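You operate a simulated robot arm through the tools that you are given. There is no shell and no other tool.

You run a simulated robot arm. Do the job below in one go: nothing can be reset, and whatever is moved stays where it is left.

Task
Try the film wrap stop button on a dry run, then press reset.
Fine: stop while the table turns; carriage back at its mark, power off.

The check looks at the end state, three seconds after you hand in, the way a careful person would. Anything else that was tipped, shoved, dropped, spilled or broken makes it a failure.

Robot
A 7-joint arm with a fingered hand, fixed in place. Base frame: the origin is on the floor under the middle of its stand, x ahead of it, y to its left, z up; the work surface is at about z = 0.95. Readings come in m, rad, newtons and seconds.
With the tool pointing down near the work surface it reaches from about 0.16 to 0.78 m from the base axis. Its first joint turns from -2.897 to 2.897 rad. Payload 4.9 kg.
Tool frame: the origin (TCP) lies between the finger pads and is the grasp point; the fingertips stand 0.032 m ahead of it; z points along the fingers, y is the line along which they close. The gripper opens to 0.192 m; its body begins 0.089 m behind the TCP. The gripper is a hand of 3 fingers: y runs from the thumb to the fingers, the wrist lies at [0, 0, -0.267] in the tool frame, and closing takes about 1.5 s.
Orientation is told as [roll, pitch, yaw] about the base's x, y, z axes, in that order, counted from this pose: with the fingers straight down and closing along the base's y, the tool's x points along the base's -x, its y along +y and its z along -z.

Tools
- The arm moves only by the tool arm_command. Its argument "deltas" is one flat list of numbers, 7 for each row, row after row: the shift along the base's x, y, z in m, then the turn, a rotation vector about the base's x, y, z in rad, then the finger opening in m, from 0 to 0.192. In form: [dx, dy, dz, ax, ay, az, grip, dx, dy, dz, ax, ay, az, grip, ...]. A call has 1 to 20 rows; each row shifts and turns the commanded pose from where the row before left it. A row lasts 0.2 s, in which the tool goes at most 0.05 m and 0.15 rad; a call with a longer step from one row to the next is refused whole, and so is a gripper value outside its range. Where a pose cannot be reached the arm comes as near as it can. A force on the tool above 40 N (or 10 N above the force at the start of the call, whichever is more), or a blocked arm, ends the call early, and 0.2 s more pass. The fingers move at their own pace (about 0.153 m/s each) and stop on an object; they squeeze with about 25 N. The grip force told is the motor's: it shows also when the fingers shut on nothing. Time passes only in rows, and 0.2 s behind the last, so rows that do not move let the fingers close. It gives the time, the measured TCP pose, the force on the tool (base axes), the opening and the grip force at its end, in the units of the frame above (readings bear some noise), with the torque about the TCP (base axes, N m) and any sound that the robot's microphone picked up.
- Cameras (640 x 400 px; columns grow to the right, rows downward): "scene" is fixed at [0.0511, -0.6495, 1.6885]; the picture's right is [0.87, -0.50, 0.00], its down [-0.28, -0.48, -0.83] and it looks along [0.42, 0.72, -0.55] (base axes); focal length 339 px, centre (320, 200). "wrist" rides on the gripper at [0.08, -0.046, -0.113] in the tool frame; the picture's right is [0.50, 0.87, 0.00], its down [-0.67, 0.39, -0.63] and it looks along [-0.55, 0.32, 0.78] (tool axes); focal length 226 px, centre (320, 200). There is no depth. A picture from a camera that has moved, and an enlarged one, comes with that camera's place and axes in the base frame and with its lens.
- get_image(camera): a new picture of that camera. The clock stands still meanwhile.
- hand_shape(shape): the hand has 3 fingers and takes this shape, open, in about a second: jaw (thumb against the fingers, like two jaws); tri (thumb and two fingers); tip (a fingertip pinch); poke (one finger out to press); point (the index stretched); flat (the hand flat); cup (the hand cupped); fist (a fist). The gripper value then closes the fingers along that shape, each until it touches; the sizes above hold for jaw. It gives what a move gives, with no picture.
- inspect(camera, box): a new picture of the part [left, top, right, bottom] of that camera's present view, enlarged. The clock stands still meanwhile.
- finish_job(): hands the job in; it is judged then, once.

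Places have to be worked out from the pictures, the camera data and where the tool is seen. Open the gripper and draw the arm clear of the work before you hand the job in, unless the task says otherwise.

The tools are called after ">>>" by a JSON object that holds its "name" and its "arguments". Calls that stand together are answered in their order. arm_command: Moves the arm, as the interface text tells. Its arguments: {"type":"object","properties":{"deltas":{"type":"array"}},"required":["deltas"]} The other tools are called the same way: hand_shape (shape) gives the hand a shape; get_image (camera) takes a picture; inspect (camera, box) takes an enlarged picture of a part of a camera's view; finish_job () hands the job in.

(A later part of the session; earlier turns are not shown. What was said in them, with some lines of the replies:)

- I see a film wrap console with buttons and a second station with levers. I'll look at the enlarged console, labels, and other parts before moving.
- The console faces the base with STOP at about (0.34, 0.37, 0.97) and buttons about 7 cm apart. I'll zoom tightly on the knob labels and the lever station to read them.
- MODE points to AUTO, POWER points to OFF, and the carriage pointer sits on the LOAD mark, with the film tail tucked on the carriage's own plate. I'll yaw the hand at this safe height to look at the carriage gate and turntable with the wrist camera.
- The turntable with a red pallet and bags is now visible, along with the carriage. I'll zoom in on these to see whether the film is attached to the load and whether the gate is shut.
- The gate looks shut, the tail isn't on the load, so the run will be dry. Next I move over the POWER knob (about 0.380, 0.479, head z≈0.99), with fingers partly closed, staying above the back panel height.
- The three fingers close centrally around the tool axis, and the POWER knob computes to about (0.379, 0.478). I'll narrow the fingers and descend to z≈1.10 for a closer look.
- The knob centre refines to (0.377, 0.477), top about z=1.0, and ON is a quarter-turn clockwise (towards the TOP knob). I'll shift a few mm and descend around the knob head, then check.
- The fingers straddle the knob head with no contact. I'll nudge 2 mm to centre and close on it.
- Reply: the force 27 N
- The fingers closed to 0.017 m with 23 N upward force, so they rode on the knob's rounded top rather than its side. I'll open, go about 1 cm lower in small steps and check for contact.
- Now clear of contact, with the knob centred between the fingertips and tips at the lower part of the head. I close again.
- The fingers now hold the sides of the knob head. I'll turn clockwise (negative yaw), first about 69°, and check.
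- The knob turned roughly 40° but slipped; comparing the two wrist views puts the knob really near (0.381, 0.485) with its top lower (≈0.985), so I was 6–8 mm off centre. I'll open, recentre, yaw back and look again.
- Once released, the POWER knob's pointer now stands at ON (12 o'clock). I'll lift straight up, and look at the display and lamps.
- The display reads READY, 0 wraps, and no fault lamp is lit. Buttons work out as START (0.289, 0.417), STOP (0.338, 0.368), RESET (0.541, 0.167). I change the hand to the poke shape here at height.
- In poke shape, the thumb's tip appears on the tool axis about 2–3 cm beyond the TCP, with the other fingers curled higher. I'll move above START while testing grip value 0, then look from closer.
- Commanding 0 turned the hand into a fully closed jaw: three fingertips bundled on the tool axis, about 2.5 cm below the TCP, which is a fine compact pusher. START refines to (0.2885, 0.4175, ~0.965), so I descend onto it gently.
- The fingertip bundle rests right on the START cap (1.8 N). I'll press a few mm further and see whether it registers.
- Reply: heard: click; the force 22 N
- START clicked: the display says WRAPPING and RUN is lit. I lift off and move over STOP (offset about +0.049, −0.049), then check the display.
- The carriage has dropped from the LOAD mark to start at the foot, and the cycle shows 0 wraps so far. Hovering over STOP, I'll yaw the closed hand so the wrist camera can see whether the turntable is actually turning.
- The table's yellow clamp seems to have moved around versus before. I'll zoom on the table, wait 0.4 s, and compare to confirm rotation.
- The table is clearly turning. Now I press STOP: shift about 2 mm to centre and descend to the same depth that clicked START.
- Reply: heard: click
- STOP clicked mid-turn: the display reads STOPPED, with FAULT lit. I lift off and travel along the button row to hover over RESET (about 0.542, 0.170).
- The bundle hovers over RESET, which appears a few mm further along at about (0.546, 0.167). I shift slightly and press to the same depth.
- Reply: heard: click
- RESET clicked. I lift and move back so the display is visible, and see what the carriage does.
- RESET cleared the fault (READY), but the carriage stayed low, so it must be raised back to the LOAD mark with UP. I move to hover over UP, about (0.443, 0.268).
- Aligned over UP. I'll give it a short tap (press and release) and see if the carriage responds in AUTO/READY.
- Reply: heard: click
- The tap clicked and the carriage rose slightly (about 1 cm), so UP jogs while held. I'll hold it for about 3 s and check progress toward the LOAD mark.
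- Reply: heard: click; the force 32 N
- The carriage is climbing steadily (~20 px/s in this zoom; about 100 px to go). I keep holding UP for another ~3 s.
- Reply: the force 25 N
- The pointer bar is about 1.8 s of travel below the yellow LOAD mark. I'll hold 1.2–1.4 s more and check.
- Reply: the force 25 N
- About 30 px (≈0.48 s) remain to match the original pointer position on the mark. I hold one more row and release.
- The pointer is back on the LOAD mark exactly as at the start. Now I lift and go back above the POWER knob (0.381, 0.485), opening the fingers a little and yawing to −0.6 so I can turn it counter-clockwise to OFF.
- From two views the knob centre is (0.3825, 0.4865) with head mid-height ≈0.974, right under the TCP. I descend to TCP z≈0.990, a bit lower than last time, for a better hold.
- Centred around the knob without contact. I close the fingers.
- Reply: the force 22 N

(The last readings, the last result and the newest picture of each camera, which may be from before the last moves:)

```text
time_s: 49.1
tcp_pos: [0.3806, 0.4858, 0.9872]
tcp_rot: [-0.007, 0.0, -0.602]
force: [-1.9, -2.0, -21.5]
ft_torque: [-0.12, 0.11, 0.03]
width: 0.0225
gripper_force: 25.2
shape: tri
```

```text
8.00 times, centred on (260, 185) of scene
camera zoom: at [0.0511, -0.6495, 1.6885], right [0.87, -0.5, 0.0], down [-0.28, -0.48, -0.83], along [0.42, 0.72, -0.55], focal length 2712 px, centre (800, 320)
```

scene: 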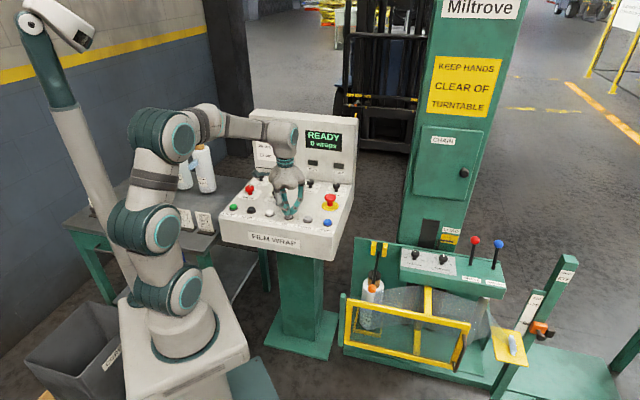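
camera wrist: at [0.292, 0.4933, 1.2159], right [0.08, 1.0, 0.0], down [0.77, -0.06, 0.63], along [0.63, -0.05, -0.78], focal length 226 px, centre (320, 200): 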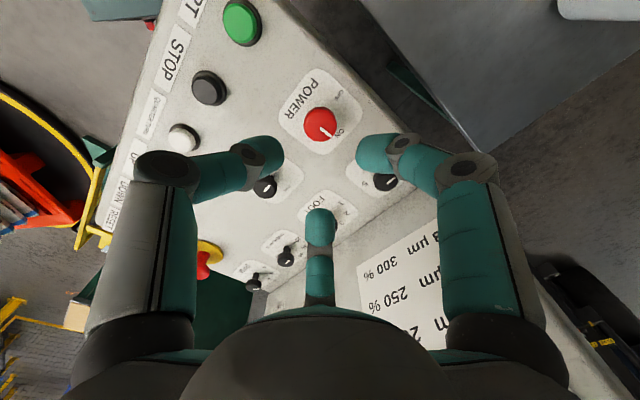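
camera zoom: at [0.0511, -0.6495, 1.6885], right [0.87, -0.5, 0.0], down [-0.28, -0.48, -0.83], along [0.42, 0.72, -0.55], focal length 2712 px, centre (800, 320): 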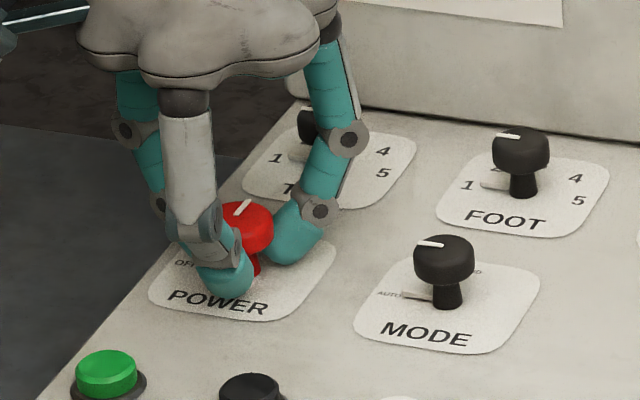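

Good centred hold, but the tips grip slightly under the head (−21 N); I'll rise 3 mm to relax that, and turn counter-clockwise about 90°.

>>> {"name": "arm_command", "arguments": {"deltas": [0, 0, 0.003, 0, 0, 0.05, 0.01, 0, 0, 0, 0, 0, 0.12, 0.01, 0, 0, 0, 0, 0, 0.13, 0.01, 0, 0, 0, 0, 0, 0.13, 0.01, 0, 0, 0, 0, 0, 0.13, 0.01, 0, 0, 0, 0, 0, 0.13, 0.01, 0, 0, 0, 0, 0, 0.13, 0.01, 0, 0, 0, 0, 0, 0.13, 0.01, 0, 0, 0, 0, 0, 0.13, 0.01, 0, 0, 0, 0, 0, 0.13, 0.01, 0, 0, 0, 0, 0, 0.13, 0.01, 0, 0, 0, 0, 0, 0.13, 0.01]}}

>>> {"name": "inspect", "arguments": {"camera": "wrist", "box": [220, 100, 420, 250]}}

>>> {"name": "inspect", "arguments": {"camera": "scene", "box": [230, 160, 290, 210]}}

>>> {"name": "get_image", "arguments": {"camera": "scene"}}

```text
time_s: 49.7
tcp_pos: [0.3791, 0.4838, 0.9847]
tcp_rot: [-0.019, 0.001, -0.48]
force: [2.2, 1.4, -22.4]
ft_torque: [-0.13, 0.06, -0.05]
width: 0.0209
gripper_force: 25.5
shape: tri
stopped in row 2: the force on the tool passed its limit at 41 N (the readings are from after the stop); the commanded pose is now the measured one
```

```text
2.67 times, centred on (320, 175) of wrist
camera zoom: at [0.2897, 0.4797, 1.0968], right [-0.04, 1.0, -0.01], down [0.78, 0.04, 0.62], along [0.62, 0.02, -0.78], focal length 603 px, centre (320, 267)
```

zoom: 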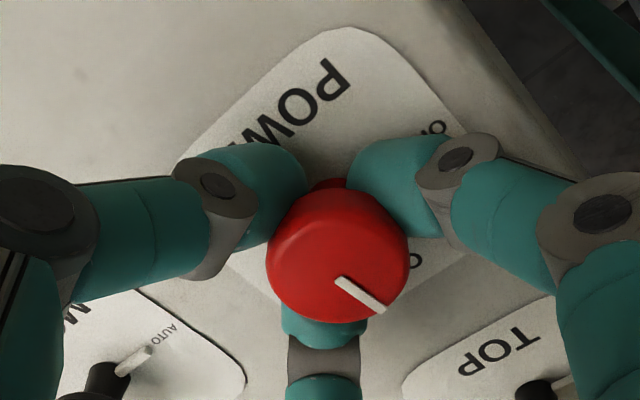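

```text
8.00 times, centred on (260, 185) of scene
camera zoom: at [0.0511, -0.6495, 1.6885], right [0.87, -0.5, 0.0], down [-0.28, -0.48, -0.83], along [0.42, 0.72, -0.55], focal length 2712 px, centre (800, 320)
```

zoom: 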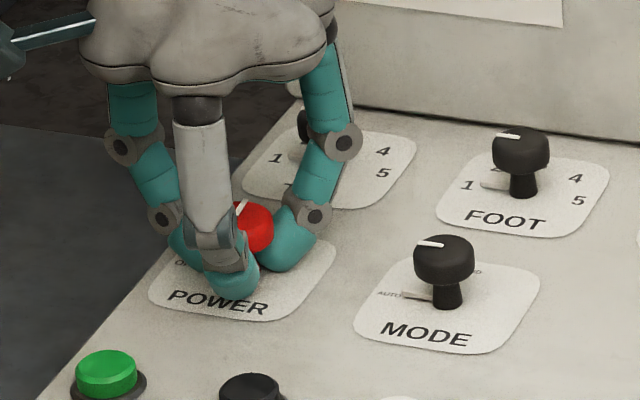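

```text
taken
```

scene: 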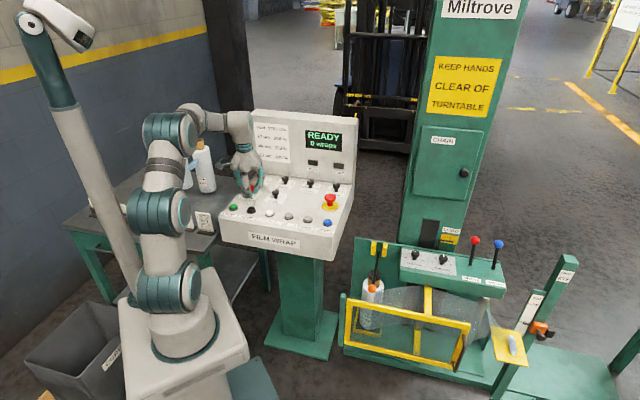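

The tips were hooked under the head, so rising pulled hard and tripped the limit; the knob hasn't moved much. I'll open, recentre at z≈0.995 (where the earlier grip was nearly neutral), level the hand and look.

>>> {"name": "arm_command", "arguments": {"deltas": [0, 0, 0, 0, 0, 0, 0.055, 0, 0, 0, 0, 0, 0, 0.055, 0.0015, 0.0015, 0.004, 0.009, 0, -0.04, 0.055, 0.0015, 0.0015, 0.006, 0.01, -0.001, -0.08, 0.055, 0, 0, 0, 0, 0, 0, 0.055]}}

>>> {"name": "inspect", "arguments": {"camera": "wrist", "box": [220, 100, 420, 250]}}

>>> {"name": "inspect", "arguments": {"camera": "scene", "box": [230, 160, 290, 210]}}

```text
time_s: 50.9
tcp_pos: [0.3817, 0.4888, 0.9982]
tcp_rot: [0.009, 0.009, -0.601]
force: [-0.7, -1.2, -0.3]
ft_torque: [0.0, -0.02, 0.0]
width: 0.0524
gripper_force: 0.0
shape: tri
```

```text
2.67 times, centred on (320, 175) of wrist
camera zoom: at [0.293, 0.493, 1.1111], right [0.08, 1.0, 0.01], down [0.78, -0.07, 0.63], along [0.63, -0.04, -0.78], focal length 603 px, centre (320, 267)
```

zoom: 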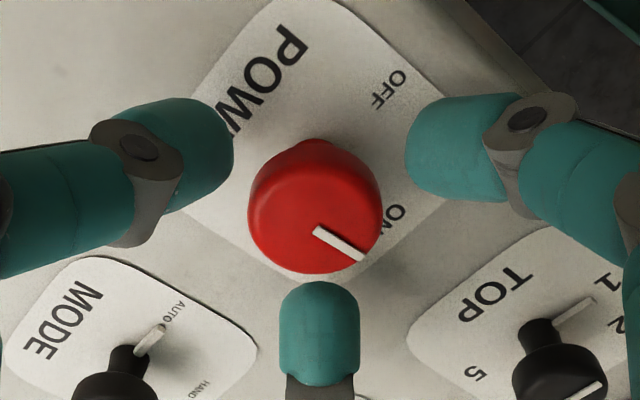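

```text
8.00 times, centred on (260, 185) of scene
camera zoom: at [0.0511, -0.6495, 1.6885], right [0.87, -0.5, 0.0], down [-0.28, -0.48, -0.83], along [0.42, 0.72, -0.55], focal length 2712 px, centre (800, 320)
```

zoom: 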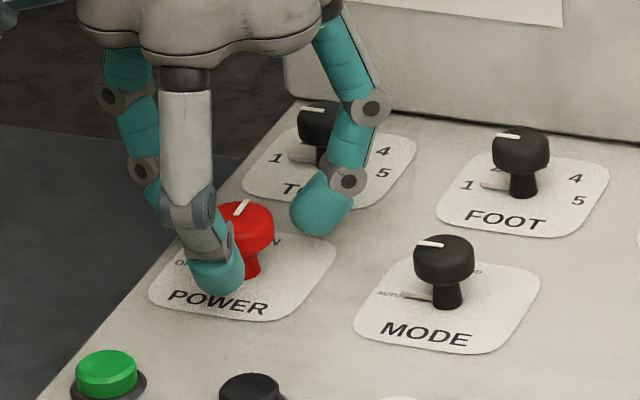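

Knob is unharmed, still at ON, and the hand is centred within ~1 mm. I lower 2 mm and close again.

>>> {"name": "arm_command", "arguments": {"deltas": [0.001, -0.0015, -0.002, -0.006, -0.006, 0, 0.055, 0, 0, 0, 0, 0, 0, 0.04, 0, 0, 0, 0, 0, 0, 0.025, 0, 0, 0, 0, 0, 0, 0.01, 0, 0, 0, 0, 0, 0, 0.01]}}

>>> {"name": "inspect", "arguments": {"camera": "wrist", "box": [220, 100, 420, 250]}}

>>> {"name": "inspect", "arguments": {"camera": "scene", "box": [230, 160, 290, 210]}}

```text
time_s: 52.1
tcp_pos: [0.3835, 0.4872, 0.9947]
tcp_rot: [0.006, 0.003, -0.599]
force: [-2.6, -1.1, -2.9]
ft_torque: [-0.04, 0.06, -0.02]
width: 0.0263
gripper_force: 25.1
shape: tri
```

```text
2.67 times, centred on (320, 175) of wrist
camera zoom: at [0.2933, 0.4923, 1.1076], right [0.07, 1.0, 0.01], down [0.77, -0.06, 0.63], along [0.63, -0.04, -0.77], focal length 603 px, centre (320, 267)
```

zoom: 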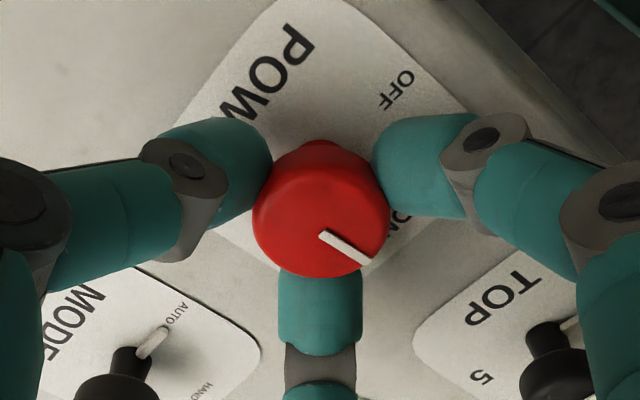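

```text
8.00 times, centred on (260, 185) of scene
camera zoom: at [0.0511, -0.6495, 1.6885], right [0.87, -0.5, 0.0], down [-0.28, -0.48, -0.83], along [0.42, 0.72, -0.55], focal length 2712 px, centre (800, 320)
```

zoom: 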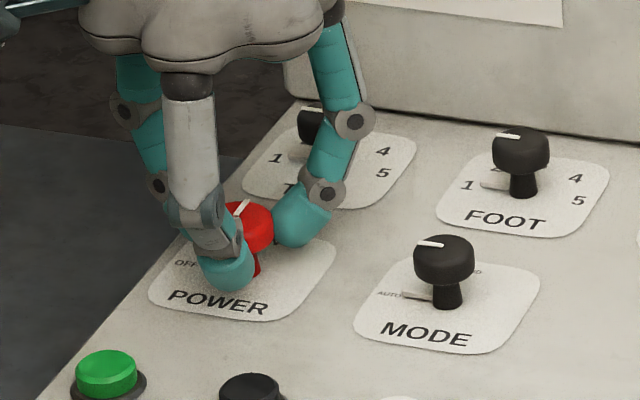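

This grip is neutral (under 4 N) with all three fingers on the head's sides. I turn counter-clockwise by about 1.6 rad.

>>> {"name": "arm_command", "arguments": {"deltas": [0, 0, 0, 0, 0, 0.08, 0.01, 0, 0, 0, 0, 0, 0.12, 0.01, 0, 0, 0, 0, 0, 0.13, 0.01, 0, 0, 0, 0, 0, 0.13, 0.01, 0, 0, 0, 0, 0, 0.13, 0.01, 0, 0, 0, 0, 0, 0.13, 0.01, 0, 0, 0, 0, 0, 0.13, 0.01, 0, 0, 0, 0, 0, 0.13, 0.01, 0, 0, 0, 0, 0, 0.13, 0.01, 0, 0, 0, 0, 0, 0.13, 0.01, 0, 0, 0, 0, 0, 0.13, 0.01, 0, 0, 0, 0, 0, 0.13, 0.01, 0, 0, 0, 0, 0, 0.1, 0.01]}}

>>> {"name": "inspect", "arguments": {"camera": "wrist", "box": [220, 100, 420, 250]}}

>>> {"name": "inspect", "arguments": {"camera": "scene", "box": [210, 110, 370, 220]}}

```text
time_s: 54.9
tcp_pos: [0.3844, 0.4874, 0.9957]
tcp_rot: [0.006, 0.001, 1.004]
force: [-5.4, 12.7, -11.9]
ft_torque: [0.4, 0.2, -0.07]
width: 0.0253
gripper_force: 25.0
shape: tri
```

```text
2.67 times, centred on (320, 175) of wrist
camera zoom: at [0.382, 0.3937, 1.1083], right [-1.0, 0.04, 0.01], down [0.04, 0.77, 0.63], along [0.02, 0.63, -0.77], focal length 603 px, centre (320, 267)
```

zoom: 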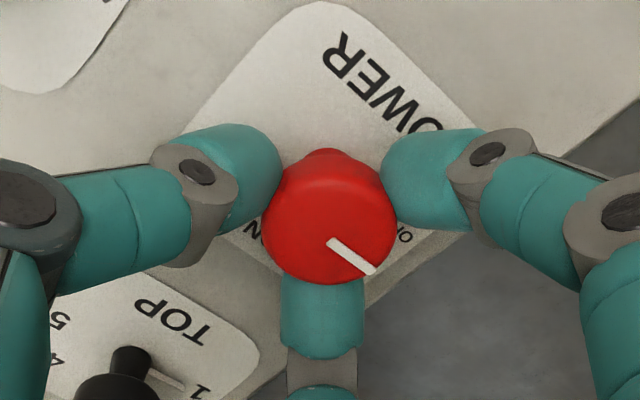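

```text
3.64 times, centred on (290, 165) of scene
camera zoom: at [0.0511, -0.6495, 1.6885], right [0.87, -0.5, 0.0], down [-0.28, -0.48, -0.83], along [0.42, 0.72, -0.55], focal length 1232 px, centre (429, 327)
```

zoom: 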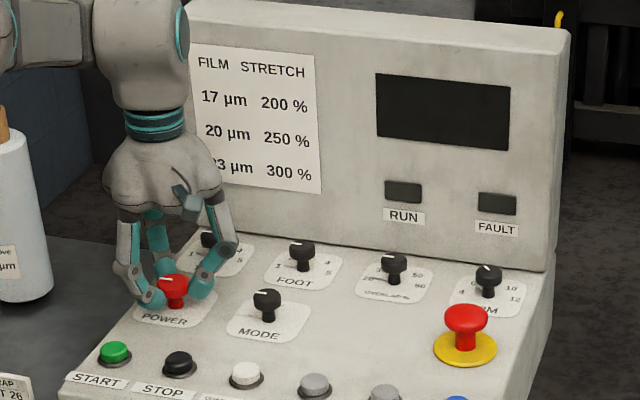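

The display has gone dark: power is off. I open the fingers and lift straight up, then verify everything.

>>> {"name": "arm_command", "arguments": {"deltas": [0, 0, 0, 0, 0, 0, 0.055, 0, 0, 0, 0, 0, 0, 0.055, 0, 0, 0, 0, 0, 0, 0.055, 0, 0, 0.02, 0, 0, 0, 0.055, 0, 0, 0.04, 0, 0, 0, 0.055, 0, 0, 0.04, 0, 0, 0, 0.055, -0.01, -0.01, 0.05, 0, 0, -0.1, 0.055, -0.02, -0.025, 0.04, 0, 0, -0.13, 0.08, -0.03, -0.03, 0.03, 0, 0, -0.13, 0.12, -0.03, -0.03, 0.02, 0, 0, -0.13, 0.16, 0, -0.03, 0, 0, 0, -0.13, 0.192, 0, -0.03, 0, 0, 0, -0.13, 0.192, 0, 0, 0, 0, 0, 0, 0.192]}}

>>> {"name": "get_image", "arguments": {"camera": "scene"}}

>>> {"name": "inspect", "arguments": {"camera": "scene", "box": [210, 100, 370, 240]}}

>>> {"name": "inspect", "arguments": {"camera": "scene", "box": [230, 165, 300, 215]}}

>>> {"name": "inspect", "arguments": {"camera": "scene", "box": [400, 200, 520, 275]}}

>>> {"name": "get_image", "arguments": {"camera": "wrist"}}

```text
refused: row 7 steps farther than a row can; nothing moved
```

```text
taken
```

scene: 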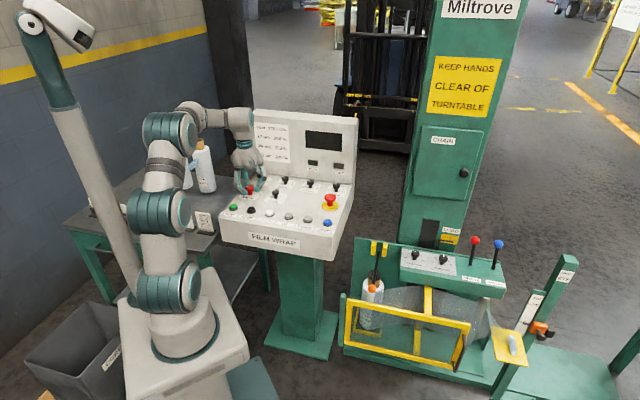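

```text
2.86 times, centred on (290, 170) of scene
camera zoom: at [0.0511, -0.6495, 1.6885], right [0.87, -0.5, 0.0], down [-0.28, -0.48, -0.83], along [0.42, 0.72, -0.55], focal length 968 px, centre (406, 286)
```

zoom: 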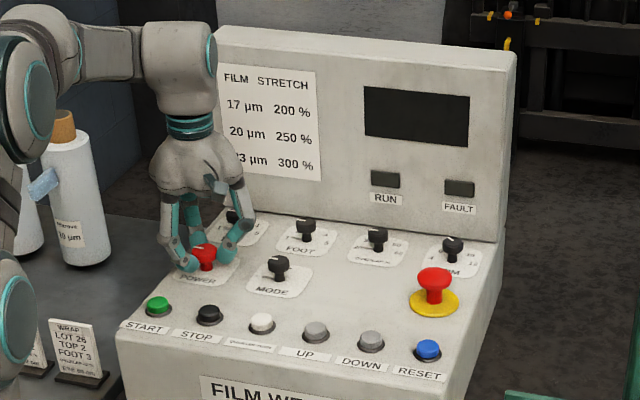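

```text
8.00 times, centred on (265, 190) of scene
camera zoom: at [0.0511, -0.6495, 1.6885], right [0.87, -0.5, 0.0], down [-0.28, -0.48, -0.83], along [0.42, 0.72, -0.55], focal length 2712 px, centre (760, 280)
```

zoom: 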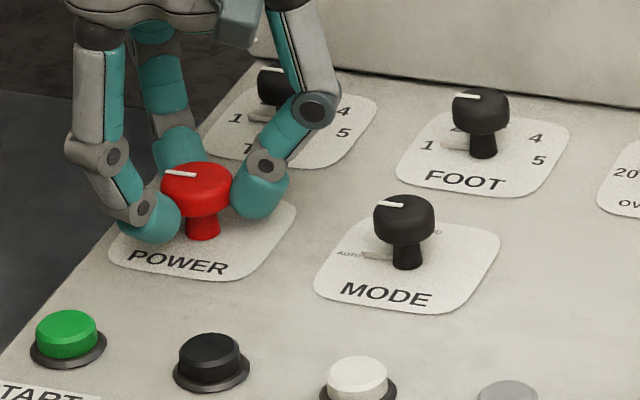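

```text
5.33 times, centred on (460, 238) of scene
camera zoom: at [0.0511, -0.6495, 1.6885], right [0.87, -0.5, 0.0], down [-0.28, -0.48, -0.83], along [0.42, 0.72, -0.55], focal length 1808 px, centre (-427, 0)
```

zoom: 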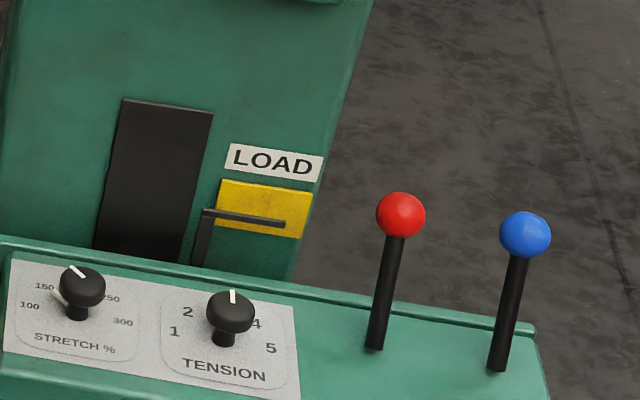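

```text
taken
camera wrist: at [0.382, 0.3937, 1.1083], right [-1.0, 0.04, 0.01], down [0.04, 0.77, 0.63], along [0.02, 0.63, -0.77], focal length 226 px, centre (320, 200)
```

wrist: 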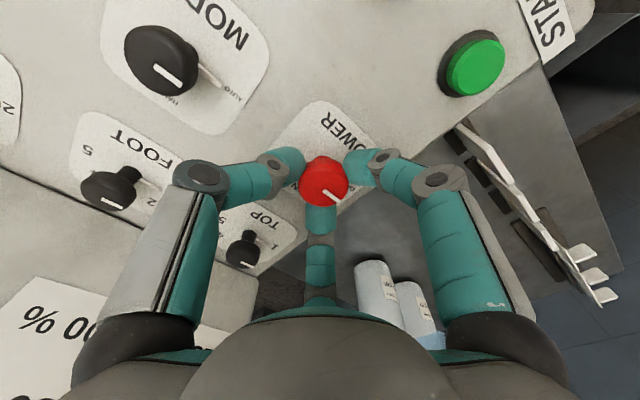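

That call was refused for one overly long row, so nothing moved; pictures confirm POWER pointer at OFF and carriage on the mark. I repeat the release and retreat with shorter steps.

>>> {"name": "arm_command", "arguments": {"deltas": [0, 0, 0, 0, 0, 0, 0.055, 0, 0, 0, 0, 0, 0, 0.055, 0, 0, 0, 0, 0, 0, 0.055, 0, 0, 0.02, 0, 0, 0, 0.055, 0, 0, 0.04, 0, 0, 0, 0.055, 0, 0, 0.04, 0, 0, 0, 0.055, -0.01, -0.015, 0.04, 0, 0, -0.1, 0.055, -0.01, -0.025, 0.04, 0, 0, -0.13, 0.055, -0.01, -0.025, 0.04, 0, 0, -0.13, 0.08, -0.005, -0.03, 0.03, 0, 0, -0.13, 0.12, 0, -0.03, 0, 0, 0, -0.13, 0.16, 0, -0.02, 0, 0, 0, -0.13, 0.192, 0, 0, 0, 0, 0, -0.1, 0.192, 0, 0, 0, 0, 0, -0.1, 0.192, 0, 0, 0, 0, 0, 0, 0.192]}}

>>> {"name": "get_image", "arguments": {"camera": "scene"}}

>>> {"name": "inspect", "arguments": {"camera": "scene", "box": [210, 100, 370, 240]}}

>>> {"name": "get_image", "arguments": {"camera": "wrist"}}

```text
time_s: 58.1
tcp_pos: [0.3502, 0.3405, 1.248]
tcp_rot: [0.009, 0.004, 0.051]
force: [0.1, 0.0, -0.5]
ft_torque: [0.02, 0.01, 0.01]
width: 0.1845
gripper_force: 0.0
shape: jaw
```

```text
taken
```

scene: 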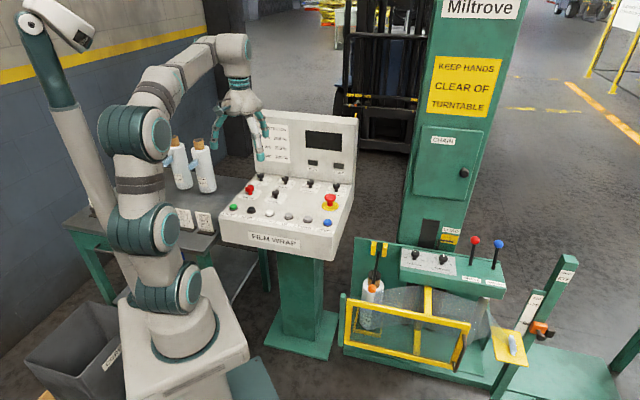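

```text
2.86 times, centred on (290, 170) of scene
camera zoom: at [0.0511, -0.6495, 1.6885], right [0.87, -0.5, 0.0], down [-0.28, -0.48, -0.83], along [0.42, 0.72, -0.55], focal length 968 px, centre (406, 286)
```

zoom: 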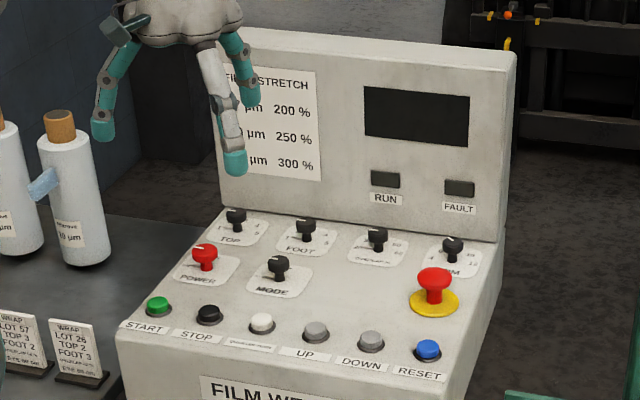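

```text
taken
camera wrist: at [0.2738, 0.2892, 1.3604], right [-0.54, 0.84, 0.01], down [0.65, 0.42, 0.63], along [0.53, 0.35, -0.77], focal length 226 px, centre (320, 200)
```

wrist: 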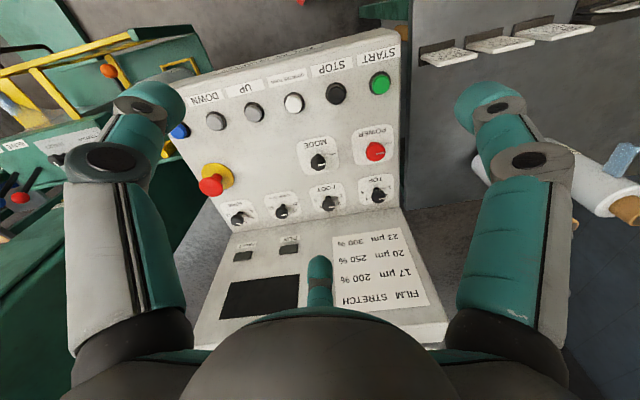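

The arm is clear with fingers open. One last zoom on POWER and the carriage before handing in.

>>> {"name": "inspect", "arguments": {"camera": "wrist", "box": [340, 120, 410, 165]}}

>>> {"name": "inspect", "arguments": {"camera": "scene", "box": [340, 200, 600, 380]}}

```text
8.89 times, centred on (375, 142) of wrist
camera zoom: at [0.2738, 0.2892, 1.3604], right [-0.54, 0.84, 0.01], down [0.65, 0.42, 0.63], along [0.53, 0.35, -0.77], focal length 2009 px, centre (-169, 711)
```

zoom: 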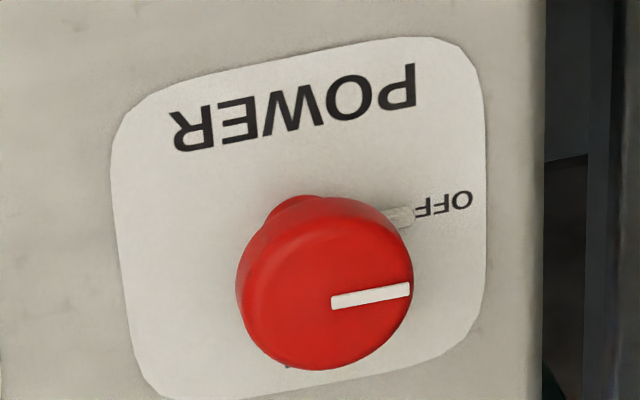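

```text
2.22 times, centred on (470, 290) of scene
camera zoom: at [0.0511, -0.6495, 1.6885], right [0.87, -0.5, 0.0], down [-0.28, -0.48, -0.83], along [0.42, 0.72, -0.55], focal length 753 px, centre (-13, 0)
```

zoom: 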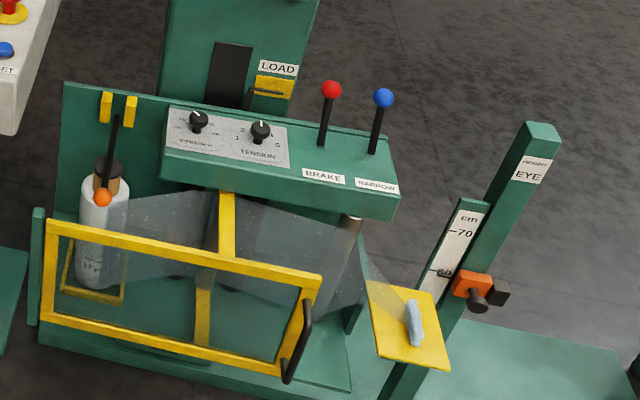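

POWER points to OFF, the display is dark, the carriage pointer is on the LOAD mark, and the arm is clear with the fingers open. I hand the job in.

>>> {"name": "finish_job", "arguments": {}}

```text
The job is handed in.
```

I tested the film wrap STOP button on a dry run, and it worked. I have handed the job in, but no verdict has come back yet.

- **Stop:** I turned the power on and started a run in AUTO, with no film on the load. The wrist camera showed the table turning before I pressed STOP. The display went to STOPPED with the fault lamp on.
- **Reset:** RESET cleared the fault and the display went back to READY.
- **Carriage:** It drops from the LOAD mark when a run starts, and RESET does not bring it back. I held UP until its pointer was on the LOAD mark again, where it was at the start.
- **Power:** The POWER knob is back at OFF and the display is dark.

**Turntable:** it stayed at the angle where it stopped, so the pallet is no longer facing the way it was. I did not look at the pallet closely again after the stop.

While turning the power off, the fingers caught under the knob and tripped the arm's force limit. I re-gripped it and it turned normally, with no damage visible. The arm is clear of the work with its fingers open.
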